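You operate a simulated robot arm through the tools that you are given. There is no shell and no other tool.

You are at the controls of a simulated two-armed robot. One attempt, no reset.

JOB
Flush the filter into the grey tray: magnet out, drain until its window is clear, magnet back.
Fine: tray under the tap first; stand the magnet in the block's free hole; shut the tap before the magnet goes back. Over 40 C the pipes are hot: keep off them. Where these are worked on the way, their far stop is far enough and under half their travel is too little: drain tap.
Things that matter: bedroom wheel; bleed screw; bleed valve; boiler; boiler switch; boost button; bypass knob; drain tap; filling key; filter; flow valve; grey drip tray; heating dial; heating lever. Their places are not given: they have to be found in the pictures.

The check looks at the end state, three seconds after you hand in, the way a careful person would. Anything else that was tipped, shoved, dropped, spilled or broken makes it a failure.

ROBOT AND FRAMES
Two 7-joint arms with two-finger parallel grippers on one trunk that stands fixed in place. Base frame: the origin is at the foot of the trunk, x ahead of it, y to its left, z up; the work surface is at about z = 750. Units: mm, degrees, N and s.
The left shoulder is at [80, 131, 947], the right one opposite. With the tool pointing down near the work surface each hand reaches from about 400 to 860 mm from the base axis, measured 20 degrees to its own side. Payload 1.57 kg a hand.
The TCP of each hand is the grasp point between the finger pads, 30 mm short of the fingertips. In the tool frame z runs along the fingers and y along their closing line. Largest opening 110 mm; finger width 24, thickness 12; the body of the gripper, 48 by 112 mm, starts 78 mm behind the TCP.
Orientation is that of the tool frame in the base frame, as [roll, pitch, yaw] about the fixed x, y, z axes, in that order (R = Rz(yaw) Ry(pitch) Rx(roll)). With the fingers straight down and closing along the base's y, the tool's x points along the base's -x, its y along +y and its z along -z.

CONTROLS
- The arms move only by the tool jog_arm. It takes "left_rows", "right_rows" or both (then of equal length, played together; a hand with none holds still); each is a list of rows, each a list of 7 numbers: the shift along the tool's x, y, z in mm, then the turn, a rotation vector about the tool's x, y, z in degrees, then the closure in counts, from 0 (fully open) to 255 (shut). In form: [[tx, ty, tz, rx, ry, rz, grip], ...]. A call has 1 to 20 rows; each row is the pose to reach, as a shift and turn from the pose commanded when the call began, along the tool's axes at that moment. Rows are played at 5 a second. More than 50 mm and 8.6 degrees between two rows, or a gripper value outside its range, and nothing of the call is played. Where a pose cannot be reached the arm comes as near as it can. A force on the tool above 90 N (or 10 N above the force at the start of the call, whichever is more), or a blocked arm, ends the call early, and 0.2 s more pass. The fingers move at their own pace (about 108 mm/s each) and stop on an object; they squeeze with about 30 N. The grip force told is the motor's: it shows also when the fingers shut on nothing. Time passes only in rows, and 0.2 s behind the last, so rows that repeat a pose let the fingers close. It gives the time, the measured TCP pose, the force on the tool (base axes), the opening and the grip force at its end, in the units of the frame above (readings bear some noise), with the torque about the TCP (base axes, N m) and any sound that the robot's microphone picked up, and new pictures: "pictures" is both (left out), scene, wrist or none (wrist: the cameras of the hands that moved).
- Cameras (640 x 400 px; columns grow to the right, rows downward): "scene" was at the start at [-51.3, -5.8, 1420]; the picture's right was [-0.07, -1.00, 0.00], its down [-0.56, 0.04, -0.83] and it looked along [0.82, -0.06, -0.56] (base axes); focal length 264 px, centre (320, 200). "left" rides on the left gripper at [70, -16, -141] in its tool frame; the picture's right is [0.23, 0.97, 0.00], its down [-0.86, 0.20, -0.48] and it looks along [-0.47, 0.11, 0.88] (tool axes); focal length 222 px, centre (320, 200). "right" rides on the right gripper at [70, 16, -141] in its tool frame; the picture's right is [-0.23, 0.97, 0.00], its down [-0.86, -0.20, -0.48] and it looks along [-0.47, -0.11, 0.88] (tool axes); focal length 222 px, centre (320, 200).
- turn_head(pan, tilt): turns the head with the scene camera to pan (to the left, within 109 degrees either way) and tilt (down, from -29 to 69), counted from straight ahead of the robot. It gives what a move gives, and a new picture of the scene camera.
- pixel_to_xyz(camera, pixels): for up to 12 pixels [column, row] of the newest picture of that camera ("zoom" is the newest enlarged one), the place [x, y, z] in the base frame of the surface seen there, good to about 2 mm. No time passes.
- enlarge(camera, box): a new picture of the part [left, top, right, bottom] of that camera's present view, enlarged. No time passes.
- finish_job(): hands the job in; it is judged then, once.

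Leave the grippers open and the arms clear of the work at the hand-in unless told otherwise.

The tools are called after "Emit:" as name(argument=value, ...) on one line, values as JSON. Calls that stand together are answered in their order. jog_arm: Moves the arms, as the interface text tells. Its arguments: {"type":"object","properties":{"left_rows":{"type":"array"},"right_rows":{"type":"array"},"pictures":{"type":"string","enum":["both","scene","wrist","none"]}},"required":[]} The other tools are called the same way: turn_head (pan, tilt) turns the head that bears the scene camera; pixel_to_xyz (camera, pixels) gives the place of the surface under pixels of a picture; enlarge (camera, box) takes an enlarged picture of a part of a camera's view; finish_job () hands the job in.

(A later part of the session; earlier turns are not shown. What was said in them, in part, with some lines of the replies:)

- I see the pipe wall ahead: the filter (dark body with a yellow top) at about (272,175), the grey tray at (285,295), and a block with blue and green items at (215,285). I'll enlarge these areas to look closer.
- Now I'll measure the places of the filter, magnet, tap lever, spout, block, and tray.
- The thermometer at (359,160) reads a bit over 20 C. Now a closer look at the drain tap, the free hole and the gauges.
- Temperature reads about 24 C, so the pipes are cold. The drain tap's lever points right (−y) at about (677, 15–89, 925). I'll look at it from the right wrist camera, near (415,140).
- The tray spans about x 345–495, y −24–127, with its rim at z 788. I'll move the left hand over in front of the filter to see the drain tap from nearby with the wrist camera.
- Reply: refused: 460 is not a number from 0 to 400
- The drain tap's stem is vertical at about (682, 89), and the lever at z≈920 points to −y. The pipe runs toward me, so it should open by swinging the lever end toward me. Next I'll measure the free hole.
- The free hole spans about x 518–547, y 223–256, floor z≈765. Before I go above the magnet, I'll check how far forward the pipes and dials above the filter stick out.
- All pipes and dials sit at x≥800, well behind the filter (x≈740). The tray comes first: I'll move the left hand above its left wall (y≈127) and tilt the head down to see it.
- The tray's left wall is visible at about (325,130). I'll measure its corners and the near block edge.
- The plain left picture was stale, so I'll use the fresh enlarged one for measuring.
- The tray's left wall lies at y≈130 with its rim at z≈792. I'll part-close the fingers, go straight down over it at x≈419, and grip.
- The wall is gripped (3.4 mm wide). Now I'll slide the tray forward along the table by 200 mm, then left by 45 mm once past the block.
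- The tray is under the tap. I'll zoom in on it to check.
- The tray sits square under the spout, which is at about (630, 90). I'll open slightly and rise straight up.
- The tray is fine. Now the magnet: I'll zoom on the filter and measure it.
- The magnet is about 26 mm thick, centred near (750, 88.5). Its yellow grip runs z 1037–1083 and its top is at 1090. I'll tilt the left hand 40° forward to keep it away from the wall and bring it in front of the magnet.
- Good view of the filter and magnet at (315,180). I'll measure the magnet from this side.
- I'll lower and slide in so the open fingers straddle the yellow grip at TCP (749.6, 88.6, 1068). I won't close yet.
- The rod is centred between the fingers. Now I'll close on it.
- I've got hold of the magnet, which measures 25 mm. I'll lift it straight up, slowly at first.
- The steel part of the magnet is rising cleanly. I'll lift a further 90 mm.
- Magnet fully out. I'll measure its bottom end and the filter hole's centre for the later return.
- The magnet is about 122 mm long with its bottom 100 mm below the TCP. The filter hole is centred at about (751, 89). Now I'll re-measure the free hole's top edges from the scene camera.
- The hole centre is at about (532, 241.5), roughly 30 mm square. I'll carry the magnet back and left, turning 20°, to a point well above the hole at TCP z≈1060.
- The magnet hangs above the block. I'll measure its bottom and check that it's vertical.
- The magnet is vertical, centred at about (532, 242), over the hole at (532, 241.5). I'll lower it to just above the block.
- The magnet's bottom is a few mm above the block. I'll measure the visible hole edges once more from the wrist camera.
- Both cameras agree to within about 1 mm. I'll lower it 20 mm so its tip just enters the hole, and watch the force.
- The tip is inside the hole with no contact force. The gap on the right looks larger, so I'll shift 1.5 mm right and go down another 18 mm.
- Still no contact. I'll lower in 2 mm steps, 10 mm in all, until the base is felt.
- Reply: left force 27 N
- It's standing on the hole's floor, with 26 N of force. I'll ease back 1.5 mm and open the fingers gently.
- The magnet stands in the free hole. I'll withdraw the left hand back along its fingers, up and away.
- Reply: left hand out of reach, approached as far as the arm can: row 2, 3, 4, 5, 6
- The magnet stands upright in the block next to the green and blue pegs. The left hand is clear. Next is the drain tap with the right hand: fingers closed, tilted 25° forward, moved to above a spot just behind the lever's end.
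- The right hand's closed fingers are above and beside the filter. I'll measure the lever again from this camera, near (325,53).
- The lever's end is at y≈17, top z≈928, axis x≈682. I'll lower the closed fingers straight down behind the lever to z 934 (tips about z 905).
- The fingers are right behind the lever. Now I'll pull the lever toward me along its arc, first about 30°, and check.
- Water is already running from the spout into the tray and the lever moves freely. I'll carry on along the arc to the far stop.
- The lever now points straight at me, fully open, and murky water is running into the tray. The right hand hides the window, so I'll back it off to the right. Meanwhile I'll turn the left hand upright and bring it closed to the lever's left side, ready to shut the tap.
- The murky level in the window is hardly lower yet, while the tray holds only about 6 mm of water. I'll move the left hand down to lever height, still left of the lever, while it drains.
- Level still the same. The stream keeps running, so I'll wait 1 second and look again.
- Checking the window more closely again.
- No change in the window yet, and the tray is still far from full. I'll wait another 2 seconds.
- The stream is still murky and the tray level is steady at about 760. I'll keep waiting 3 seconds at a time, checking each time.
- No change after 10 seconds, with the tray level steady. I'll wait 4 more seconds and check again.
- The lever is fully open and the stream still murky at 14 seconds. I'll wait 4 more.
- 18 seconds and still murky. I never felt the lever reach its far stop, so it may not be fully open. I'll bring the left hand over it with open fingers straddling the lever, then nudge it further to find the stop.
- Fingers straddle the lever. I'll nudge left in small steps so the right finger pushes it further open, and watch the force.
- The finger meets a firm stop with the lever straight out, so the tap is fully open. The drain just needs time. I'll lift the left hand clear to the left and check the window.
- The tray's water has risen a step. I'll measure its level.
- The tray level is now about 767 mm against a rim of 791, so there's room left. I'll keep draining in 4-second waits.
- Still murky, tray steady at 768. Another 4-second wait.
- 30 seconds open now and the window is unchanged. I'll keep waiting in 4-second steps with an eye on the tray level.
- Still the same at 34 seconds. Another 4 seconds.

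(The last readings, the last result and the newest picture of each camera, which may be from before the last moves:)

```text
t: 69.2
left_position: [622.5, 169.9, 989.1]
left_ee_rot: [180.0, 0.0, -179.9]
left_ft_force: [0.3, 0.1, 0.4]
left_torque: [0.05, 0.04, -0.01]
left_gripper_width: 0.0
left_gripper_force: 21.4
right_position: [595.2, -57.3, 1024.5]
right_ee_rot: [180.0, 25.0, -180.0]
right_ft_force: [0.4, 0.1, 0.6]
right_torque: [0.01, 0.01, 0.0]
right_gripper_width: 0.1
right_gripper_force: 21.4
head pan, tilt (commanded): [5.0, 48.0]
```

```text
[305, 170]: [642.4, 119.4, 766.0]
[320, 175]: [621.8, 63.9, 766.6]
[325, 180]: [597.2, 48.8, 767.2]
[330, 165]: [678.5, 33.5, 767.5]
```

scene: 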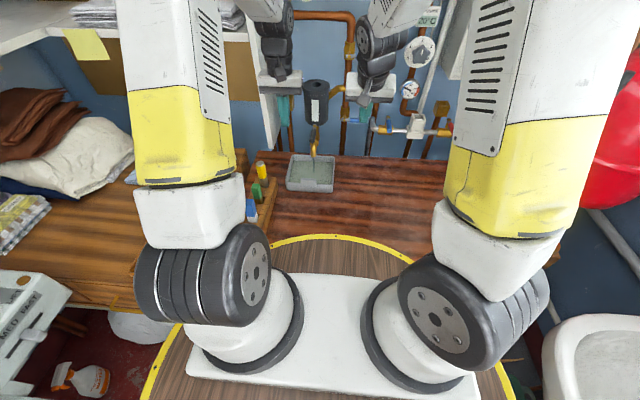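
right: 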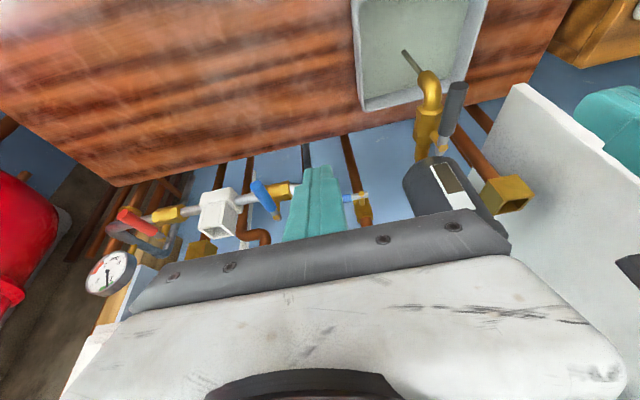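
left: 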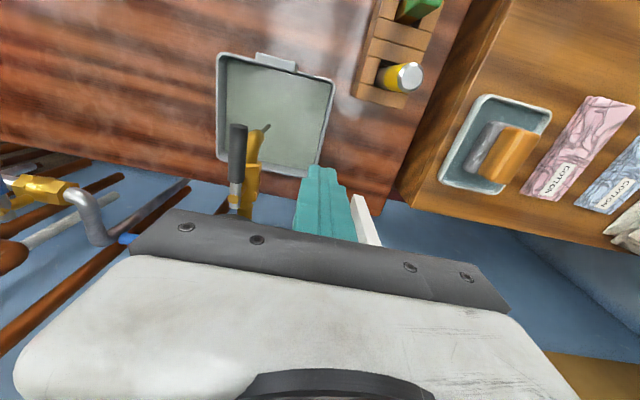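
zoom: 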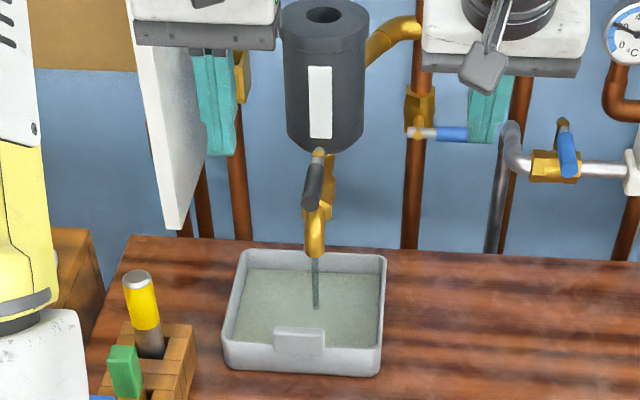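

The window has gone clear. Shutting the tap now: the left hand goes down on the lever's left side and sweeps it right along its arc to the closed stop, while the right hand moves out of the way.

Emit:
jog_arm(left_rows=[[0, -5, 30, 0, 0, 0, 255], [0, -20, 55, 0, 0, 0, 255], [0, -45, 55, 0, 0, 0, 255], [0, -61, 55, 0, 0, 0, 255], [3, -71.2, 55, 0, 0, 0, 255], [4.2, -80.8, 55, 0, 0, 0, 255], [3.8, -91.1, 55, 0, 0, 0, 255], [1.4, -101.6, 55, 0, 0, 0, 255], [-3.1, -111.9, 55, 0, 0, 0, 255], [-9.8, -121.5, 55, 0, 0, 0, 255], [-18.5, -129.9, 55, 0, 0, 0, 255], [-28.6, -136.5, 55, 0, 0, 0, 255], [-40.7, -141, 55, 0, 0, 0, 255], [-42.2, -141, 55, 0, 0, 0, 255]], right_rows=[[2.5, -30, -12, 0, 0, 0, 255], [5, -60, -24, 0, 0, 0, 255], [7.5, -90, -37, 0, 0, 0, 255], [10.3, -120, -48.9, 0, 0, 0, 255], [10.3, -120, -48.9, 0, 0, 0, 255], [10.3, -120, -48.9, 0, 0, 0, 255], [10.3, -120, -48.9, 0, 0, 0, 255], [10.3, -120, -48.9, 0, 0, 0, 255], [10.3, -120, -48.9, 0, 0, 0, 255], [10.3, -120, -48.9, 0, 0, 0, 255], [10.3, -120, -48.9, 0, 0, 0, 255], [10.3, -120, -48.9, 0, 0, 0, 255], [10.3, -120, -48.9, 0, 0, 0, 255], [10.3, -120, -48.9, 0, 0, 0, 255]], pictures="both")

Emit:
enlarge(camera="left", box=[220, 80, 420, 240])

Emit:
enlarge(camera="scene", box=[280, 80, 350, 200])

```text
t: 72.2
left_position: [662.3, 27.8, 933.0]
left_ee_rot: [-180.0, -0.4, 180.0]
left_ft_force: [-22.1, 3.0, 6.8]
left_torque: [0.08, 0.22, 0.05]
left_gripper_width: 0.0
left_gripper_force: 21.0
right_position: [564.6, -174.0, 1065.1]
right_ee_rot: [-180.0, 24.9, -180.0]
right_ft_force: [-0.4, -0.2, 0.5]
right_torque: [-0.02, 0.0, -0.01]
right_gripper_width: 0.0
right_gripper_force: 21.4
head pan, tilt (commanded): [5.0, 48.0]
```

scene: 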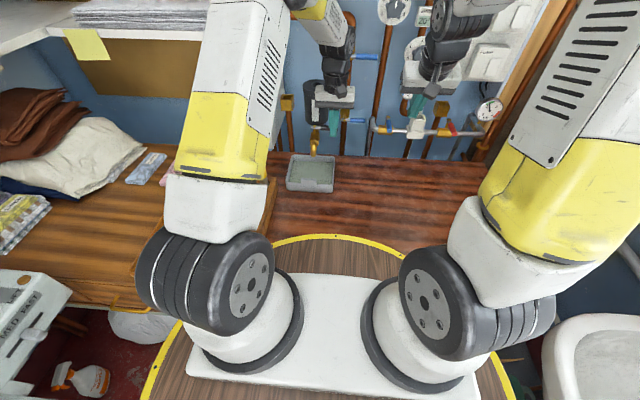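
right: 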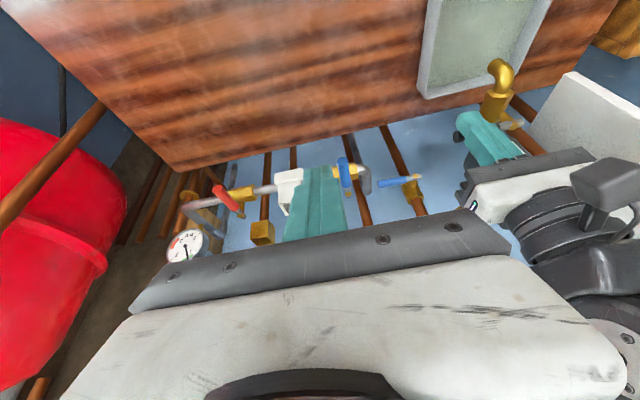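
left: 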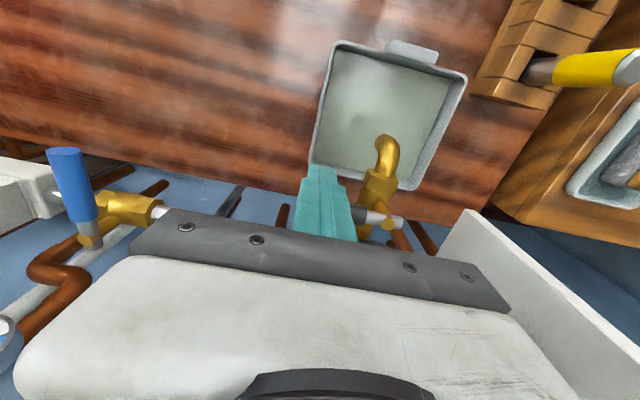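

```text
2.50 times, centred on (320, 160) of left
```

zoom: 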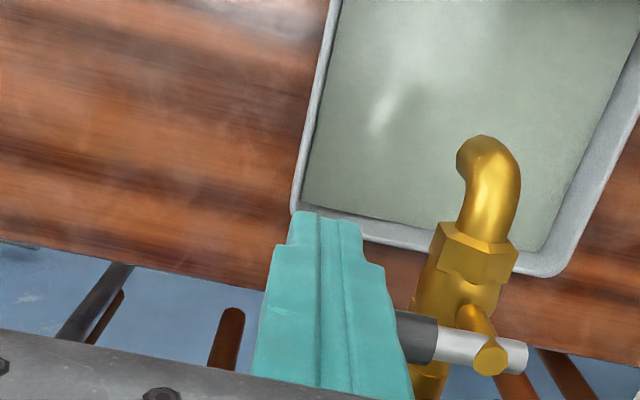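

```text
3.33 times, centred on (315, 140) of scene
```

zoom: 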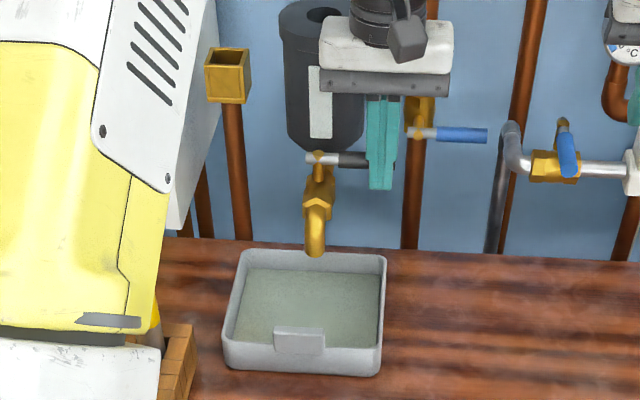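

The tap is shut (stop felt at 22 N) and the stream has stopped. The window is clear and the tray isn't overflowing. I'll back the left hand off the lever, rise, and return above the magnet in the block.

Emit:
jog_arm(left_rows=[[25, 0, 0, 0, 0, 0, 255], [50, 10, -35, 0, 0, 0, 255], [70, 35, -70, -1.16, -6.6, -3.2, 255], [85, 65, -95, -2.33, -13.19, -6.39, 200], [98, 97, -110, -3.49, -19.79, -9.59, 150], [110, 130, -120, -4.65, -26.38, -12.78, 120], [120, 162, -125, -5.82, -32.98, -15.98, 120], [128, 190, -125.5, -6.98, -39.57, -19.17, 120], [132, 211, -125.5, -6.98, -39.57, -19.17, 120], [132, 211, -125.5, -6.98, -39.57, -19.17, 120]], pictures="both")

Emit:
enlarge(camera="scene", box=[230, 80, 350, 210])

Emit:
enlarge(camera="left", box=[260, 20, 420, 220])

```text
t: 74.4
left_position: [532.9, 238.0, 1060.2]
left_ee_rot: [180.0, 39.9, -160.0]
left_ft_force: [-0.7, -0.2, -0.4]
left_torque: [0.0, 0.04, -0.03]
left_gripper_width: 58.1
left_gripper_force: 0.0
right_position: [564.9, -174.6, 1064.8]
right_ee_rot: [180.0, 25.0, 180.0]
right_ft_force: [-0.6, 0.2, 0.2]
right_torque: [0.01, -0.03, 0.02]
right_gripper_width: 0.1
right_gripper_force: 21.1
head pan, tilt (commanded): [5.0, 48.0]
```

scene: 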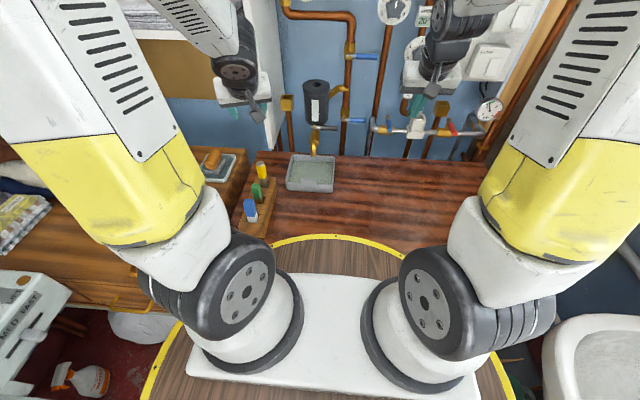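
left: 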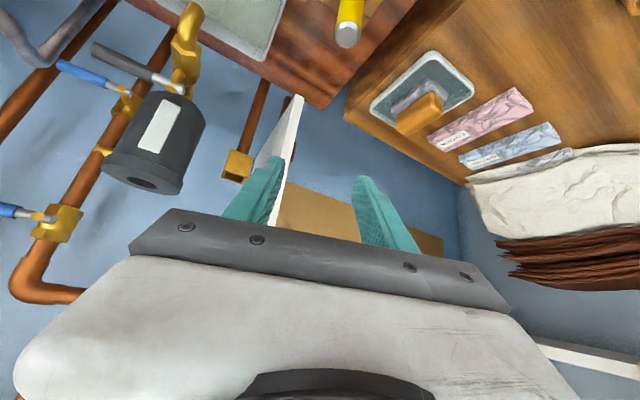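

```text
3.08 times, centred on (290, 145) of scene
```

zoom: 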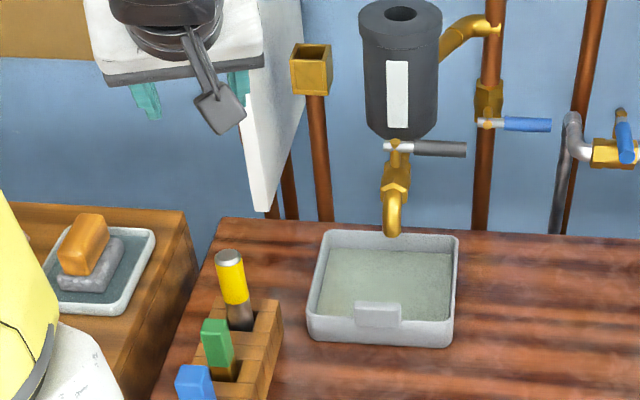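

```text
2.00 times, centred on (340, 120) of left
```

zoom: 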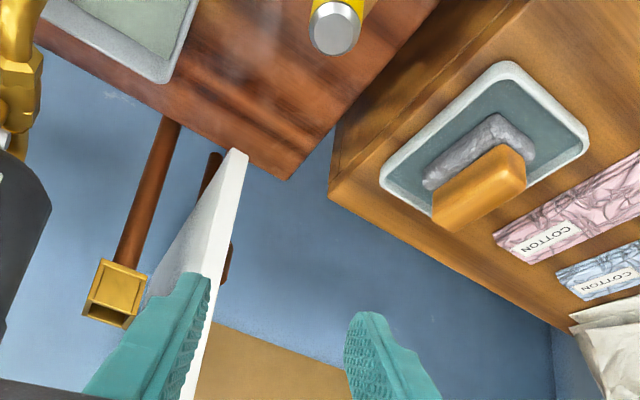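

Now I'll measure exactly how the magnet stands in the block.

Emit:
enlarge(camera="scene", box=[242, 155, 290, 195])

Emit:
pixel_to_xyz(camera="zoom", pixels=[[275, 85], [275, 110], [283, 140], [292, 170], [300, 200], [310, 235], [250, 150], [318, 150], [275, 75], [260, 80], [295, 80], [340, 230]])

```text
10.00 times, centred on (266, 175) of scene
```

zoom: 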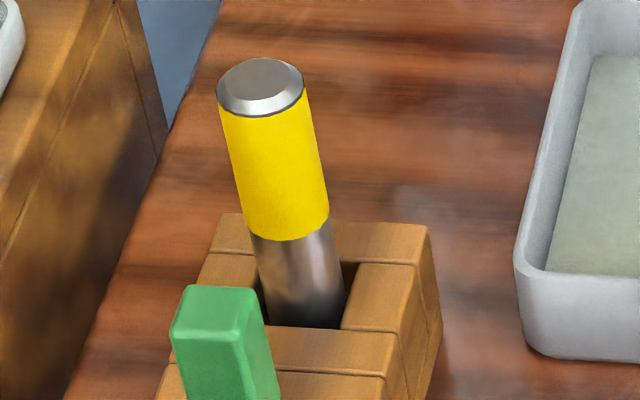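

```text
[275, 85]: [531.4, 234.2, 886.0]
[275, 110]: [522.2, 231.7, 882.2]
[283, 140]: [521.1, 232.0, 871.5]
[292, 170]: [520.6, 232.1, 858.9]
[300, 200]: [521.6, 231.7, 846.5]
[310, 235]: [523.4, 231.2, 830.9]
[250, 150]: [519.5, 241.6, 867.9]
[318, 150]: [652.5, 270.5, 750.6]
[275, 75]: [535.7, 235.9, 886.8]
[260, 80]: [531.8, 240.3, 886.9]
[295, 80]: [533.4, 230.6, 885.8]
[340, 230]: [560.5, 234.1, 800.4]
```

The magnet stands upright at about (532.5, 239.5), top z≈887. I'll lower the open fingers around its yellow grip to TCP z≈868.

Emit:
jog_arm(left_rows=[[25.7, 0, 30.6, 0, 0, 0, 120], [51.4, 0, 61.3, 0, 0, 0, 120], [77.2, 0, 91.9, 0, 0, 0, 120], [102.9, 0, 122.6, 0, 0, 0, 120], [115.7, 0, 137.9, 0, 0, 0, 120], [123.5, 0, 147.1, 0, 0, 0, 120], [123.5, 0, 147.1, 0, 0, 0, 120]], pictures="both")

Emit:
enlarge(camera="left", box=[240, 60, 400, 240])

```text
t: 76.0
left_position: [533.0, 240.0, 868.0]
left_ee_rot: [180.0, 40.0, -160.1]
left_ft_force: [0.5, -0.1, 1.0]
left_torque: [-0.02, 0.0, 0.01]
left_gripper_width: 58.3
left_gripper_force: 0.1
right_position: [564.3, -174.9, 1065.3]
right_ee_rot: [-180.0, 25.0, 180.0]
right_ft_force: [1.1, -0.6, -0.7]
right_torque: [0.0, 0.03, 0.02]
right_gripper_width: 0.1
right_gripper_force: 21.4
head pan, tilt (commanded): [5.0, 48.0]
```

scene: 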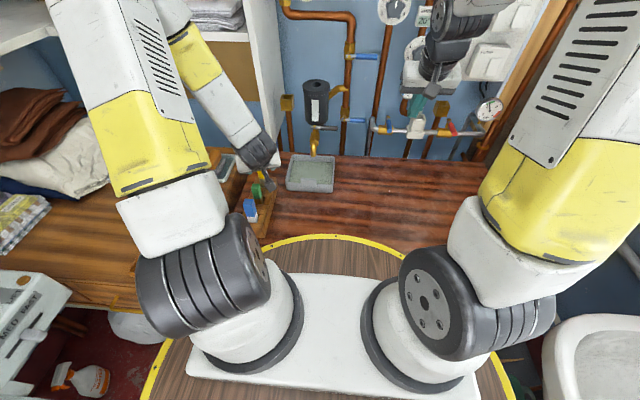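
left: 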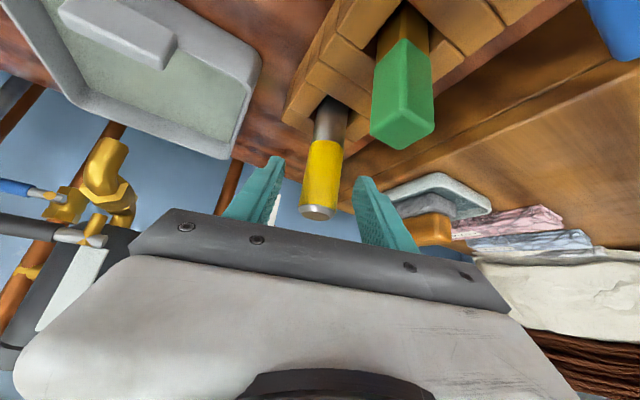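

```text
2.22 times, centred on (320, 150) of left
```

zoom: 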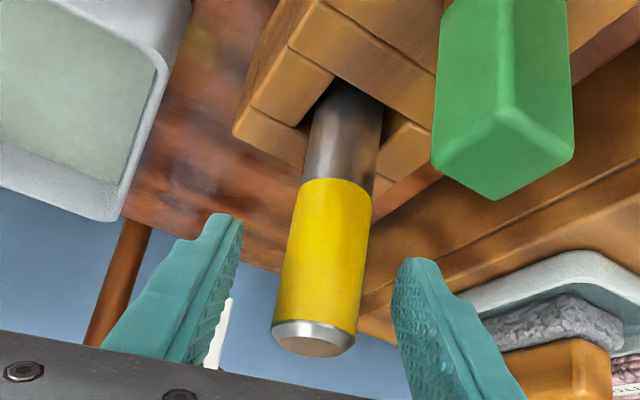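

The rod is centred between the fingers. I'll close on it.

Emit:
jog_arm(left_rows=[[0, 0, 0, 0, 0, 0, 255], [0, 0, 0, 0, 0, 0, 255], [0, 0, 0, 0, 0, 0, 255], [-6.4, 0, -7.7, 0, 0, 0, 255], [-12.9, 0, -15.3, 0, 0, 0, 255]], pictures="both")

Emit:
enlarge(camera="left", box=[240, 60, 400, 240])

```text
t: 77.2
left_position: [531.7, 239.9, 889.6]
left_ee_rot: [-179.9, 40.0, -160.0]
left_ft_force: [-0.1, -0.3, -1.7]
left_torque: [0.0, 0.0, 0.02]
left_gripper_width: 25.2
left_gripper_force: 29.7
right_position: [565.3, -173.7, 1065.4]
right_ee_rot: [180.0, 25.0, 180.0]
right_ft_force: [-0.4, 0.1, 0.6]
right_torque: [0.03, 0.01, -0.02]
right_gripper_width: 0.1
right_gripper_force: 21.7
head pan, tilt (commanded): [5.0, 48.0]
```

scene: 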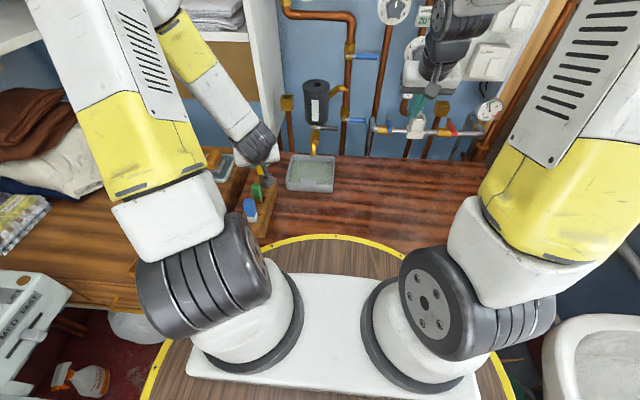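
left: 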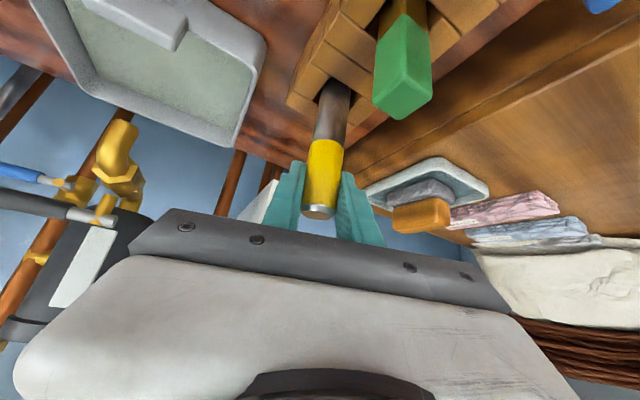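

```text
2.22 times, centred on (320, 150) of left
```

zoom: 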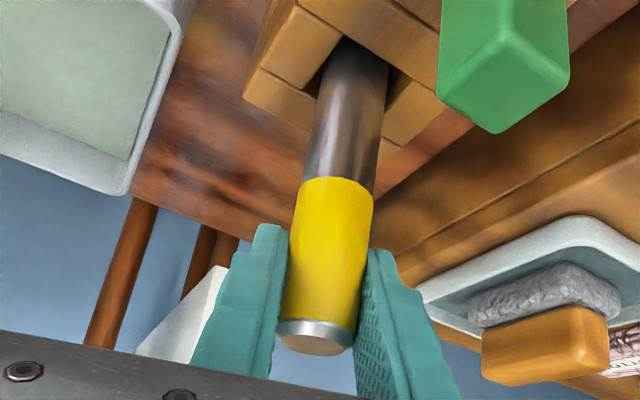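

I'm holding the magnet again (25 mm). I'll lift it straight out of the block.

Emit:
jog_arm(left_rows=[[-16, 0, -19.2, 0, 0, 0, 255], [-38.6, 0, -46, 0, 0, 0, 255], [-64.3, 0, -76.6, 0, 0, 0, 255], [-90, 0, -107.2, 0, 0, 0, 255], [-110.6, 0, -131.8, 0, 0, 0, 255]], pictures="scene")

```text
t: 78.4
left_position: [533.1, 237.8, 1059.8]
left_ee_rot: [-179.9, 40.0, -160.2]
left_ft_force: [0.4, 0.4, -1.4]
left_torque: [-0.01, -0.03, -0.02]
left_gripper_width: 25.0
left_gripper_force: 30.4
right_position: [564.5, -173.1, 1065.0]
right_ee_rot: [179.9, 25.0, -179.9]
right_ft_force: [-0.4, -0.5, -0.1]
right_torque: [-0.02, 0.0, -0.01]
right_gripper_width: 0.0
right_gripper_force: 21.3
head pan, tilt (commanded): [5.0, 48.0]
```

scene: 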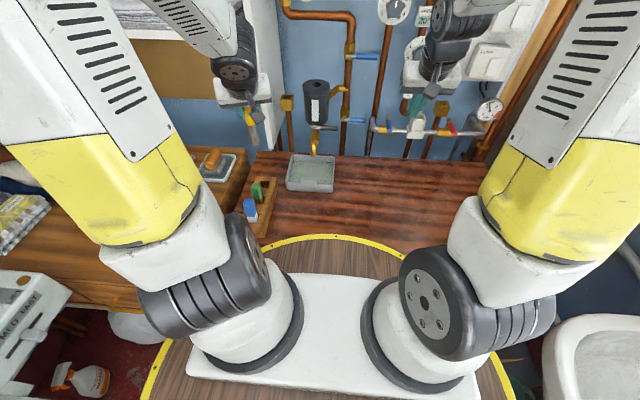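

The magnet is out and hanging clear. I'll carry it up and forward to above the filter.

Emit:
jog_arm(left_rows=[[-18.5, -14.5, -5.4, 0, 0, 0, 255], [-44.9, -33.6, -14.6, 1.93, 0, 2.3, 255], [-73.8, -54.3, -24.2, 3.86, 0, 4.6, 255], [-103.8, -79.7, -33.0, 5.79, 0, 6.89, 255], [-134.1, -107.8, -40.3, 7.72, 0, 9.19, 255], [-161.3, -138, -43.5, 9.64, 0, 11.49, 255], [-184, -169.9, -38.9, 11.57, 0, 13.79, 255], [-200.2, -198.3, -27.9, 12.86, 0, 15.32, 255], [-209.8, -213.5, -19.9, 12.86, 0, 15.32, 255], [-209.8, -213.5, -19.9, 12.86, 0, 15.32, 255]], pictures="both")

Emit:
enlarge(camera="scene", box=[288, 20, 360, 110])

Emit:
pixel_to_xyz(camera="zoom", pixels=[[120, 60], [120, 100], [120, 150], [120, 170], [240, 100], [260, 130], [260, 150], [280, 160], [200, 100], [320, 200]])

```text
t: 80.6
left_position: [744.0, 88.5, 1210.1]
left_ee_rot: [-180.0, 40.0, -180.0]
left_ft_force: [0.1, -0.1, -2.7]
left_torque: [-0.02, -0.02, -0.02]
left_gripper_width: 24.9
left_gripper_force: 30.4
right_position: [565.5, -174.3, 1064.7]
right_ee_rot: [-180.0, 25.0, 180.0]
right_ft_force: [-0.1, -1.4, 0.4]
right_torque: [-0.02, 0.0, 0.01]
right_gripper_width: 0.0
right_gripper_force: 21.4
head pan, tilt (commanded): [5.0, 48.0]
```

scene: 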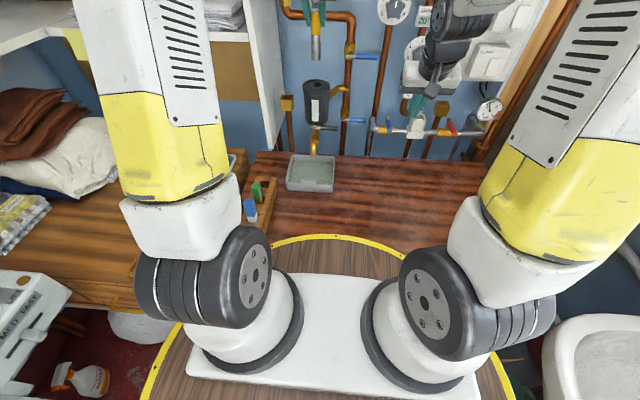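
left: 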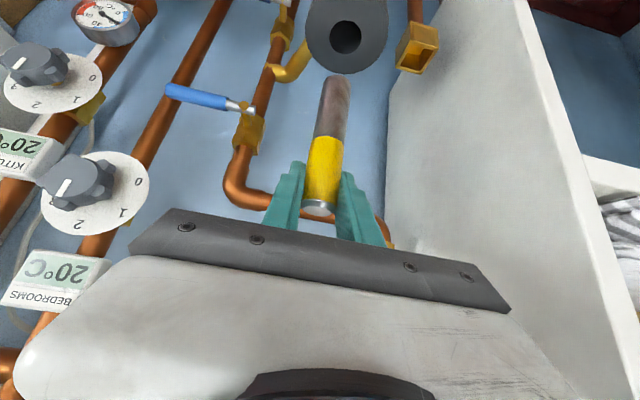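

```text
4.44 times, centred on (324, 65) of scene
```

zoom: 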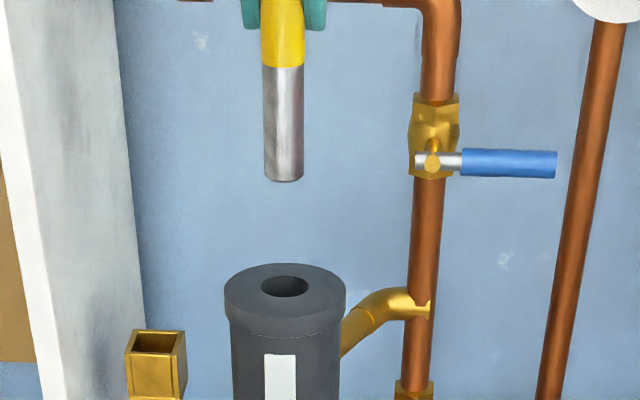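

```text
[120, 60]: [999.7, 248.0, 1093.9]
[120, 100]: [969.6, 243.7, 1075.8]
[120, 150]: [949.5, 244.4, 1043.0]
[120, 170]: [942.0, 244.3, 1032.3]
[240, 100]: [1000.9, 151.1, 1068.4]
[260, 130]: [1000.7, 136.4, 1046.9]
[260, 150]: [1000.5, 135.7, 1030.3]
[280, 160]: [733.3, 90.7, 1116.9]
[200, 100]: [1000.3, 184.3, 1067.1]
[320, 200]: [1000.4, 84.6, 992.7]
```

I'm above the filter at x≈745, deliberately a little short. I'll measure the magnet and hole precisely with a closer zoom.

Emit:
enlarge(camera="scene", box=[300, 30, 332, 62])

Emit:
pixel_to_xyz(camera="zoom", pixels=[[310, 80], [315, 130], [317, 160], [317, 180], [320, 200], [320, 215]])

Emit:
enlarge(camera="left", box=[290, 0, 410, 130])

Emit:
pixel_to_xyz(camera="zoom", pixels=[[170, 240], [165, 280], [155, 330], [110, 270], [210, 280], [215, 115], [165, 115], [240, 170], [240, 60], [75, 130], [370, 130], [190, 215]])

```text
12.50 times, centred on (316, 46) of scene
```

zoom: 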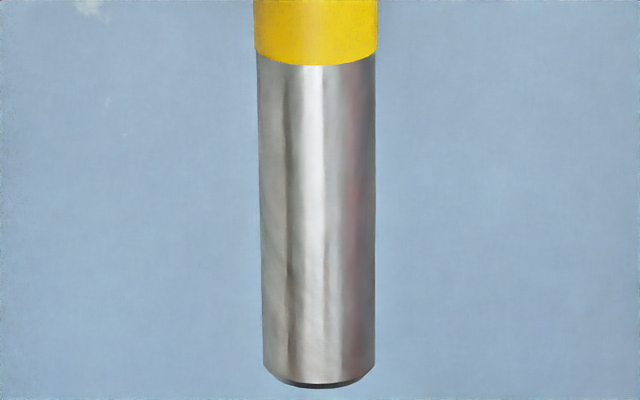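

```text
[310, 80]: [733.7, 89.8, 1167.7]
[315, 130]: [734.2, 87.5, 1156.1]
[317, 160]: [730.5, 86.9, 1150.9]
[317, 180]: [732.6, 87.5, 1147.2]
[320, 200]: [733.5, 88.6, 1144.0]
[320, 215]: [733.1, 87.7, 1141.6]
```

```text
3.08 times, centred on (350, 65) of left
```

zoom: 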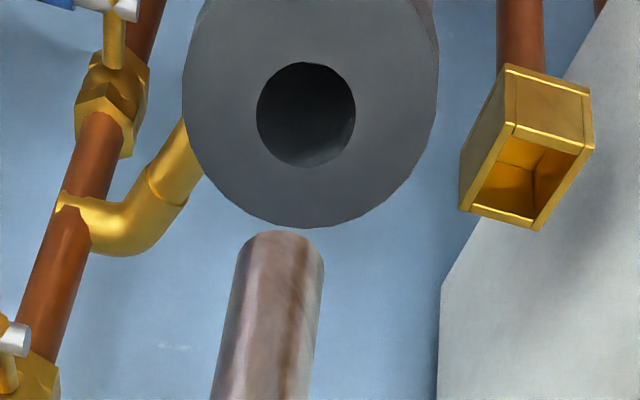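

```text
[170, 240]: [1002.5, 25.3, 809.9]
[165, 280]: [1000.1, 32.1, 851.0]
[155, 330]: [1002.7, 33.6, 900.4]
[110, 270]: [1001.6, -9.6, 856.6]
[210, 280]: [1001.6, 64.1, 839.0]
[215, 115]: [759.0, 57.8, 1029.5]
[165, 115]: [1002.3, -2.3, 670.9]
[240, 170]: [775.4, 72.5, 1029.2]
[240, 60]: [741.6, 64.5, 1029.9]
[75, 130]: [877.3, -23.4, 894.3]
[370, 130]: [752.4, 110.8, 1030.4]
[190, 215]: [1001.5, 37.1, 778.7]
```

The magnet's centre is at about (745.5, 88.2) and the hole's at about (750.5, 89). I'll shift 5 mm forward and lower it to just above the filter's mouth.

Emit:
jog_arm(left_rows=[[-3.8, 0.5, 3.2, 0, 0, 0, 255], [9.1, 0.5, 18.5, 0, 0, 0, 255], [21.9, 0.5, 33.8, 0, 0, 0, 255], [34.8, 0.5, 49.2, 0, 0, 0, 255], [41.2, 0.5, 56.8, 0, 0, 0, 255], [41.2, 0.5, 56.8, 0, 0, 0, 255]], pictures="both")

Emit:
enlarge(camera="scene", box=[292, 50, 348, 106])

Emit:
enlarge(camera="left", box=[280, 20, 410, 180])

```text
t: 82.0
left_position: [749.0, 89.5, 1139.8]
left_ee_rot: [-180.0, 40.0, -180.0]
left_ft_force: [-0.3, 0.4, -1.7]
left_torque: [0.04, -0.02, 0.02]
left_gripper_width: 25.1
left_gripper_force: 30.2
right_position: [565.5, -174.3, 1065.0]
right_ee_rot: [-179.9, 24.9, 180.0]
right_ft_force: [0.3, 0.4, 0.7]
right_torque: [0.02, -0.02, 0.01]
right_gripper_width: 0.0
right_gripper_force: 21.4
head pan, tilt (commanded): [5.0, 48.0]
```

scene: 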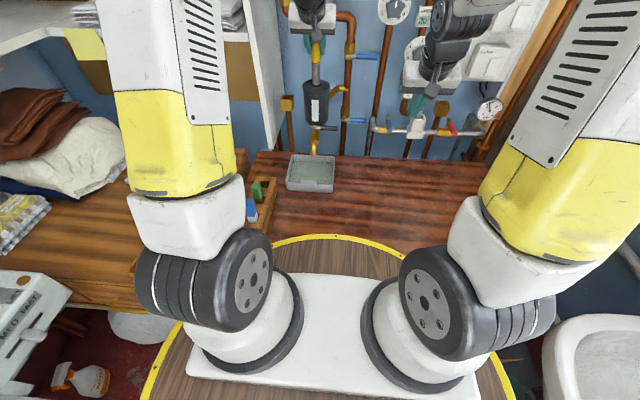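
left: 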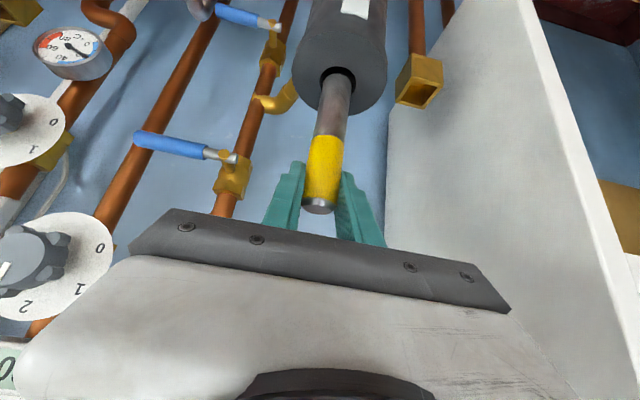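

```text
7.14 times, centred on (320, 78) of scene
```

zoom: 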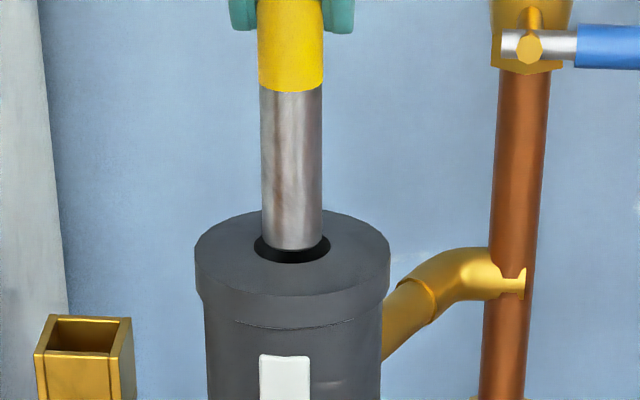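

```text
2.50 times, centred on (345, 100) of left
```

zoom: 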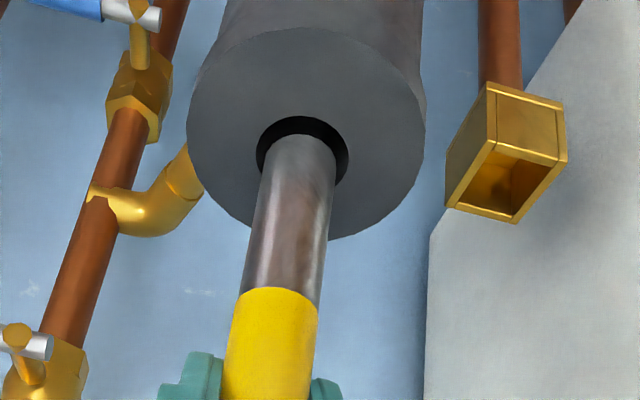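

Well centred over the hole in both views. I'll lower 25 mm and check the force.

Emit:
jog_arm(left_rows=[[3.2, 0, 3.8, 0, 0, 0, 255], [6.4, 0, 7.7, 0, 0, 0, 255], [9.6, 0, 11.5, 0, 0, 0, 255], [12.9, 0, 15.3, 0, 0, 0, 255], [16.1, 0, 19.2, 0, 0, 0, 255]], pictures="both")

Emit:
enlarge(camera="scene", box=[292, 50, 348, 106])

Emit:
enlarge(camera="left", box=[280, 20, 410, 180])

```text
t: 83.2
left_position: [748.4, 89.4, 1115.1]
left_ee_rot: [-179.9, 40.1, 180.0]
left_ft_force: [0.8, 0.6, -0.6]
left_torque: [-0.01, 0.02, -0.03]
left_gripper_width: 25.3
left_gripper_force: 30.5
right_position: [564.4, -174.2, 1064.8]
right_ee_rot: [180.0, 25.0, -180.0]
right_ft_force: [0.3, -0.4, -0.1]
right_torque: [-0.04, -0.02, -0.03]
right_gripper_width: 0.0
right_gripper_force: 21.2
head pan, tilt (commanded): [5.0, 48.0]
```

scene: 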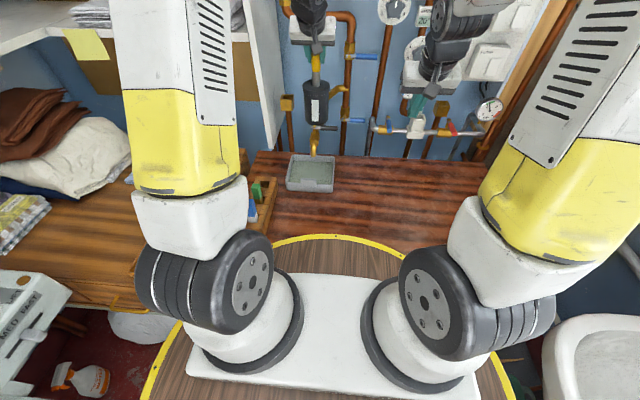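
left: 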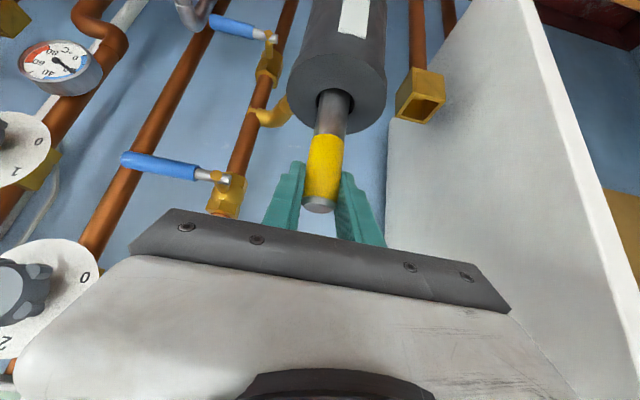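

```text
7.14 times, centred on (320, 78) of scene
```

zoom: 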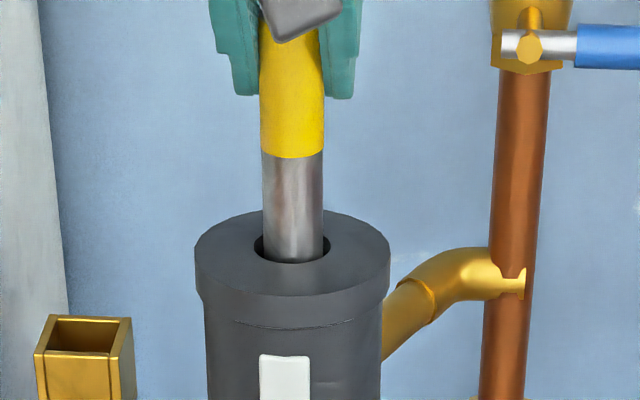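

```text
2.50 times, centred on (345, 100) of left
```

zoom: 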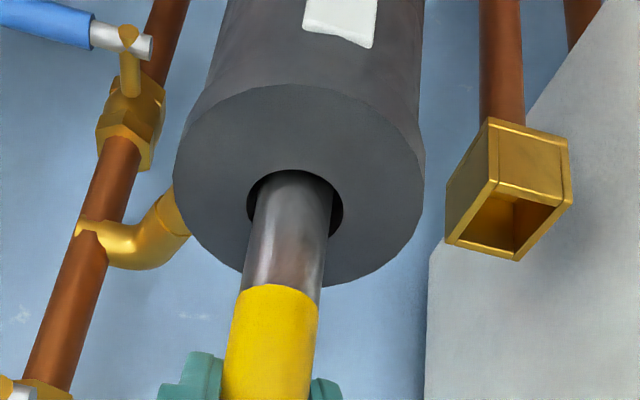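

It's inside the mouth with no contact force. I'll continue straight down another 38 mm.

Emit:
jog_arm(left_rows=[[5.1, 0, 6.1, 0, 0, 0, 255], [10.3, 0, 12.3, 0, 0, 0, 255], [15.4, 0, 18.4, 0, 0, 0, 255], [19.9, 0, 23.7, 0, 0, 0, 255], [24.4, 0, 29.1, 0, 0, 0, 255]], pictures="both")

Emit:
enlarge(camera="scene", box=[292, 50, 348, 106])

Emit:
enlarge(camera="left", box=[280, 60, 400, 240])

```text
t: 84.4
left_position: [748.9, 90.1, 1079.3]
left_ee_rot: [-180.0, 40.1, -180.0]
left_ft_force: [-1.6, 1.3, 7.1]
left_torque: [0.29, 0.27, 0.02]
left_gripper_width: 25.0
left_gripper_force: 29.9
right_position: [563.5, -174.7, 1066.2]
right_ee_rot: [180.0, 25.1, 180.0]
right_ft_force: [0.2, -0.4, 0.1]
right_torque: [-0.01, 0.02, 0.02]
right_gripper_width: 0.0
right_gripper_force: 21.7
head pan, tilt (commanded): [5.0, 48.0]
```

scene: 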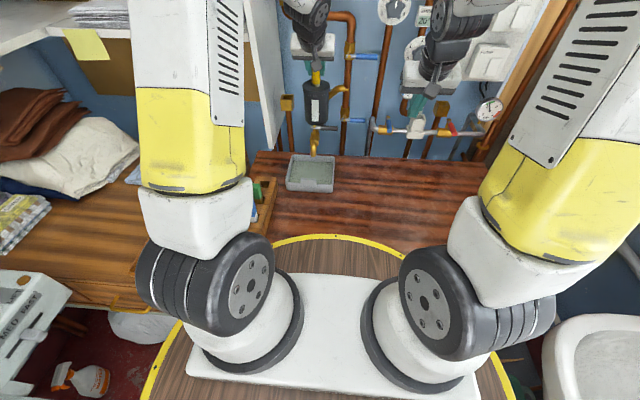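
left: 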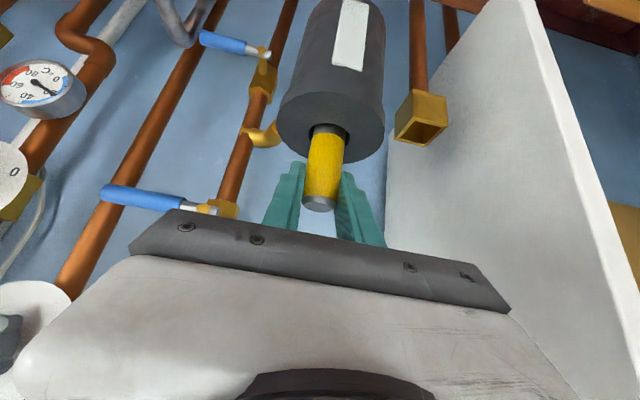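

```text
7.14 times, centred on (320, 78) of scene
```

zoom: 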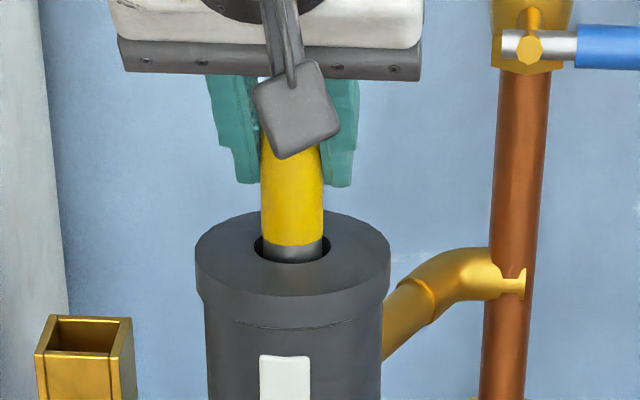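

```text
2.22 times, centred on (340, 150) of left
```

zoom: 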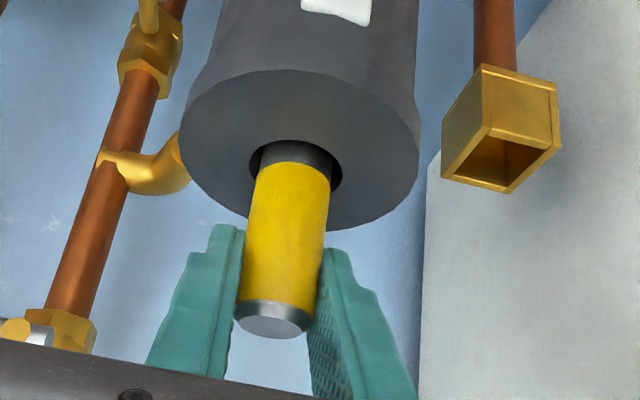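

A gentle upward force of 7 N appears, so it's near its seat. I'll compare its height with before: top was 1090, yellow's lower edge 1037.

Emit:
enlarge(camera="scene", box=[300, 62, 332, 92])

Emit:
pixel_to_xyz(camera="zoom", pixels=[[320, 180], [320, 250], [320, 270], [320, 285], [320, 295], [320, 310], [320, 220]])

Emit:
pixel_to_xyz(camera="left", pixels=[[318, 200], [320, 190], [322, 175], [325, 160], [328, 143], [328, 136], [328, 130], [318, 205]])

```text
13.33 times, centred on (316, 77) of scene
```

zoom: 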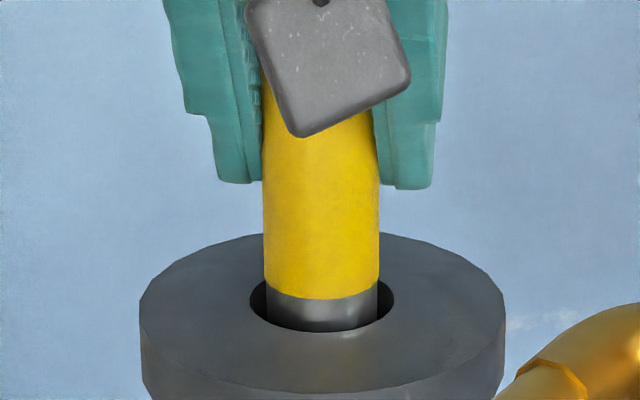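

```text
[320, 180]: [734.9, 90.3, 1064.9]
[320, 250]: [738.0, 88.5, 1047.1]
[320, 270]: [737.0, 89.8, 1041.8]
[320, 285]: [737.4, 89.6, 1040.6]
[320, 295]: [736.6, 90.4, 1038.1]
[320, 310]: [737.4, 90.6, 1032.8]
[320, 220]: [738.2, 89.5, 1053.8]
```

```text
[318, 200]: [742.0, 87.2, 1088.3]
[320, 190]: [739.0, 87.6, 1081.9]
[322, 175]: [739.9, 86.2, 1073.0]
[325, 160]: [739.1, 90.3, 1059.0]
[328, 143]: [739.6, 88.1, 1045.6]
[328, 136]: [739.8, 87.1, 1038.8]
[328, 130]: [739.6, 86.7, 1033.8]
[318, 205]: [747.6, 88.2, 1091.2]
```

The top is at about 1090 and the yellow's lower edge about 1037, exactly as at the start, with seat contact felt. I'll open the fingers gently.

Emit:
jog_arm(left_rows=[[0, 0, 0, 0, 0, 0, 190], [0, 0, 0, 0, 0, 0, 160], [0, 0, 0, 0, 0, 0, 130], [0, 0, 0, 0, 0, 0, 120]], pictures="both")

Emit:
enlarge(camera="scene", box=[292, 50, 348, 106])

Emit:
enlarge(camera="left", box=[260, 60, 400, 240])

```text
t: 85.4
left_position: [750.8, 89.8, 1078.2]
left_ee_rot: [-179.9, 40.0, -179.9]
left_ft_force: [-0.1, -1.4, -0.1]
left_torque: [0.0, 0.01, 0.0]
left_gripper_width: 58.1
left_gripper_force: 0.1
right_position: [564.6, -174.8, 1065.2]
right_ee_rot: [179.9, 25.0, 179.9]
right_ft_force: [0.1, 0.4, -0.2]
right_torque: [0.02, 0.05, 0.0]
right_gripper_width: 0.0
right_gripper_force: 21.0
head pan, tilt (commanded): [5.0, 48.0]
```

scene: 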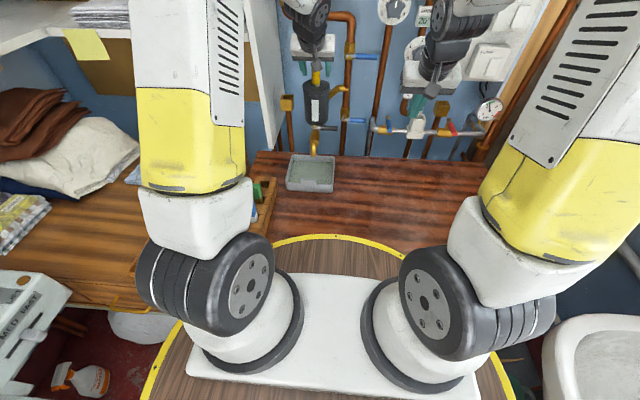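
left: 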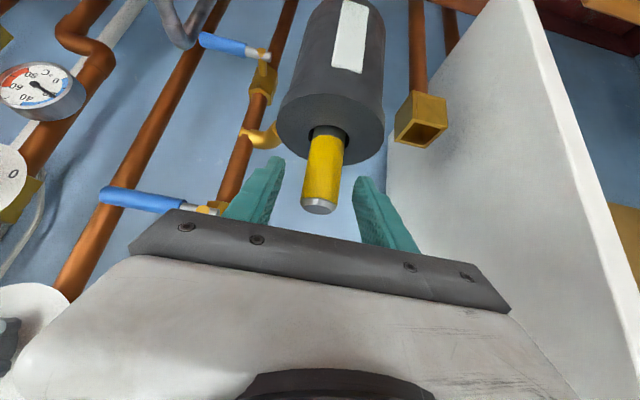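

```text
7.14 times, centred on (320, 78) of scene
```

zoom: 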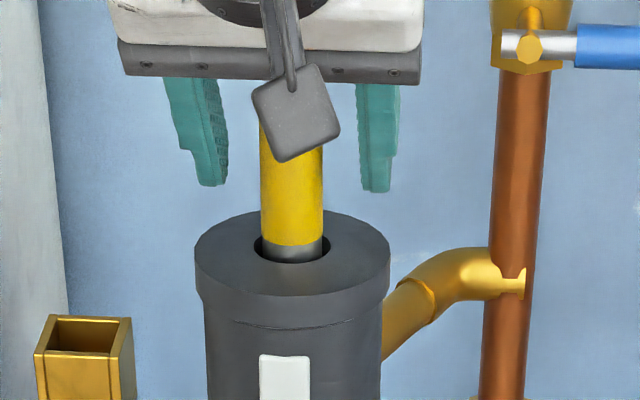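

```text
2.22 times, centred on (330, 150) of left
```

zoom: 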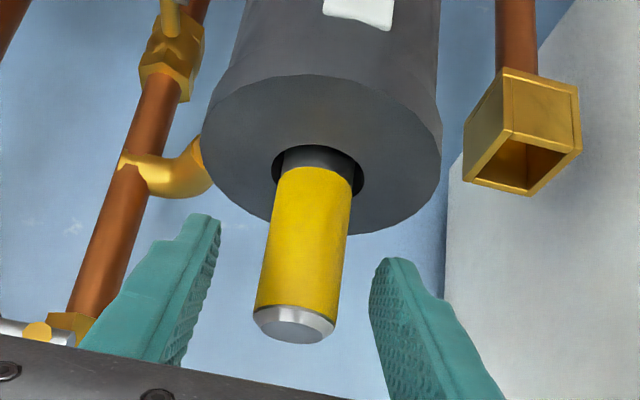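

The magnet is back in the filter and released. I'll withdraw the left hand up and back along its fingers, and open the right gripper in free air.

Emit:
jog_arm(left_rows=[[0, 0, -30, 0, 0, 0, 120], [0, 0, -65, 0, 0, 0, 120], [0, 0, -100, 0, 0, 0, 110], [25, 18, -120, 0, 0, 0, 80], [55, 40, -132, 0, 0, 0, 40], [90, 60, -142, 0, 0, 0, 0], [120, 80, -160, 0, 0, 0, 0], [140, 100, -185, 0, 0, 0, 0]], right_rows=[[0, 0, -10, 0, 0, 0, 200], [0, 0, -25, 0, 0, 0, 150], [0, 0, -45, 0, 0, 0, 100], [0, 0, -65, 0, 0, 0, 50], [0, 0, -85, 0, 0, 0, 0], [0, 0, -100, 0, 0, 0, 0], [0, 0, -100, 0, 0, 0, 0], [0, 0, -100, 0, 0, 0, 0]], pictures="both")

Emit:
enlarge(camera="scene", box=[230, 50, 370, 210])

```text
t: 87.2
left_position: [523.7, 190.1, 1127.0]
left_ee_rot: [180.0, 40.0, 180.0]
left_ft_force: [0.8, -0.6, 0.2]
left_torque: [0.04, 0.03, -0.01]
left_gripper_width: 109.8
left_gripper_force: 0.1
right_position: [523.1, -175.1, 1155.1]
right_ee_rot: [-179.9, 24.9, -180.0]
right_ft_force: [1.6, -1.1, -0.5]
right_torque: [0.03, -0.01, -0.02]
right_gripper_width: 109.8
right_gripper_force: 0.1
head pan, tilt (commanded): [5.0, 48.0]
```

scene: 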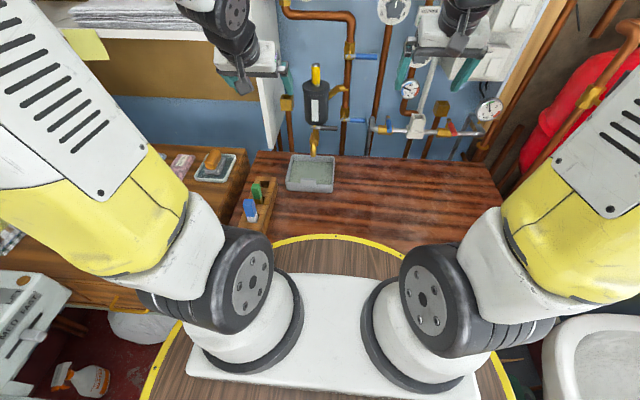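
right: 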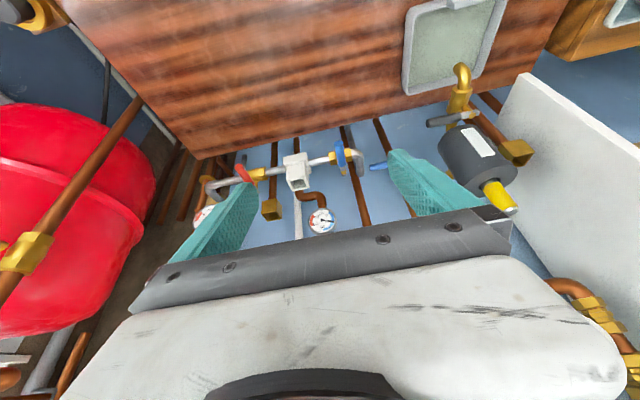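
left: 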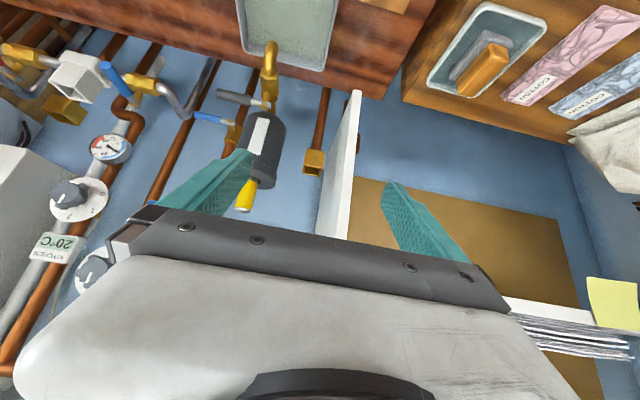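

```text
2.50 times, centred on (300, 130) of scene
```

zoom: 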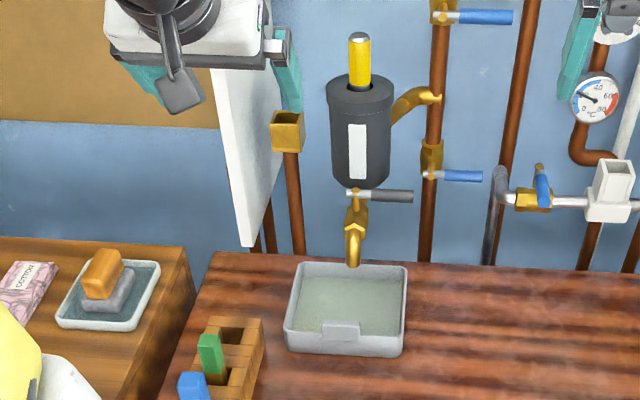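

Everything looks right. I'll take a last close look at the filter and tap before handing in.

Emit:
enlarge(camera="scene", box=[290, 55, 350, 160])

Emit:
pixel_to_xyz(camera="scene", pixels=[[315, 128], [325, 128], [332, 128], [316, 66], [316, 75], [305, 170], [325, 180]])

Emit:
enlarge(camera="left", box=[200, 30, 320, 220])

```text
3.81 times, centred on (320, 108) of scene
```

zoom: 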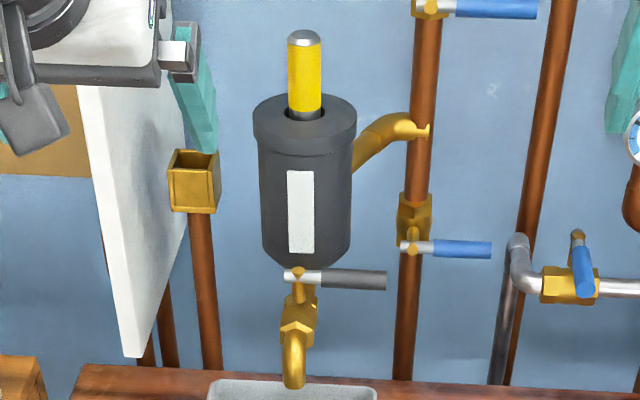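

```text
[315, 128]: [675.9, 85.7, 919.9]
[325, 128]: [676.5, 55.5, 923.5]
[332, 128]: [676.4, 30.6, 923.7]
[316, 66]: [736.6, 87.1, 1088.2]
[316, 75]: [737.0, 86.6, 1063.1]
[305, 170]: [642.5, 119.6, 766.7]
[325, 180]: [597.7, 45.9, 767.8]
```

```text
2.11 times, centred on (260, 125) of left
```

zoom: 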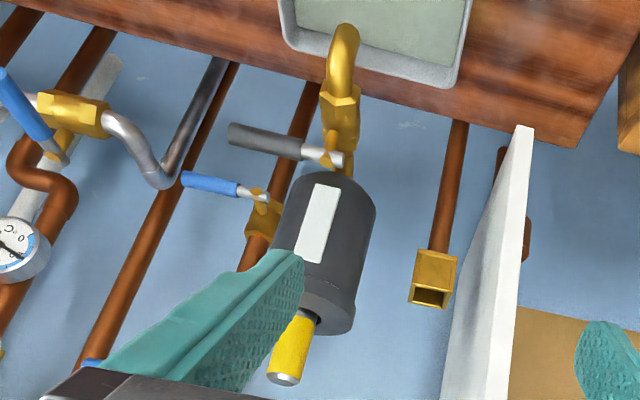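

The lever is square across the pipe again (x≈676 along its length), so the tap is shut. The window is clear, the magnet sits at its original height, and the tray holds the water under the spout. Both hands are open and clear. Handing in.

Emit:
finish_job()

```text
The job is handed in.
```

The filter is flushed and the job is handed in; the check's verdict has not come back.

- **Tray:** the grey tray went under the tap first and stands there now, holding the water. The level is about 767 mm against a rim at about 791 mm, with no spill seen.
- **Magnet:** it stood in the block's free hole during the drain and is back in the filter at its original height.
- **Drain tap:** I opened it to its far stop and left it running for about 40 seconds. The window then showed clear, and I shut the tap before the magnet went back.
- **Pipes:** the thermometer read about 24 C, well under 40 C, and nothing touched the pipes.
- **Hands:** both grippers are open and clear of the work.
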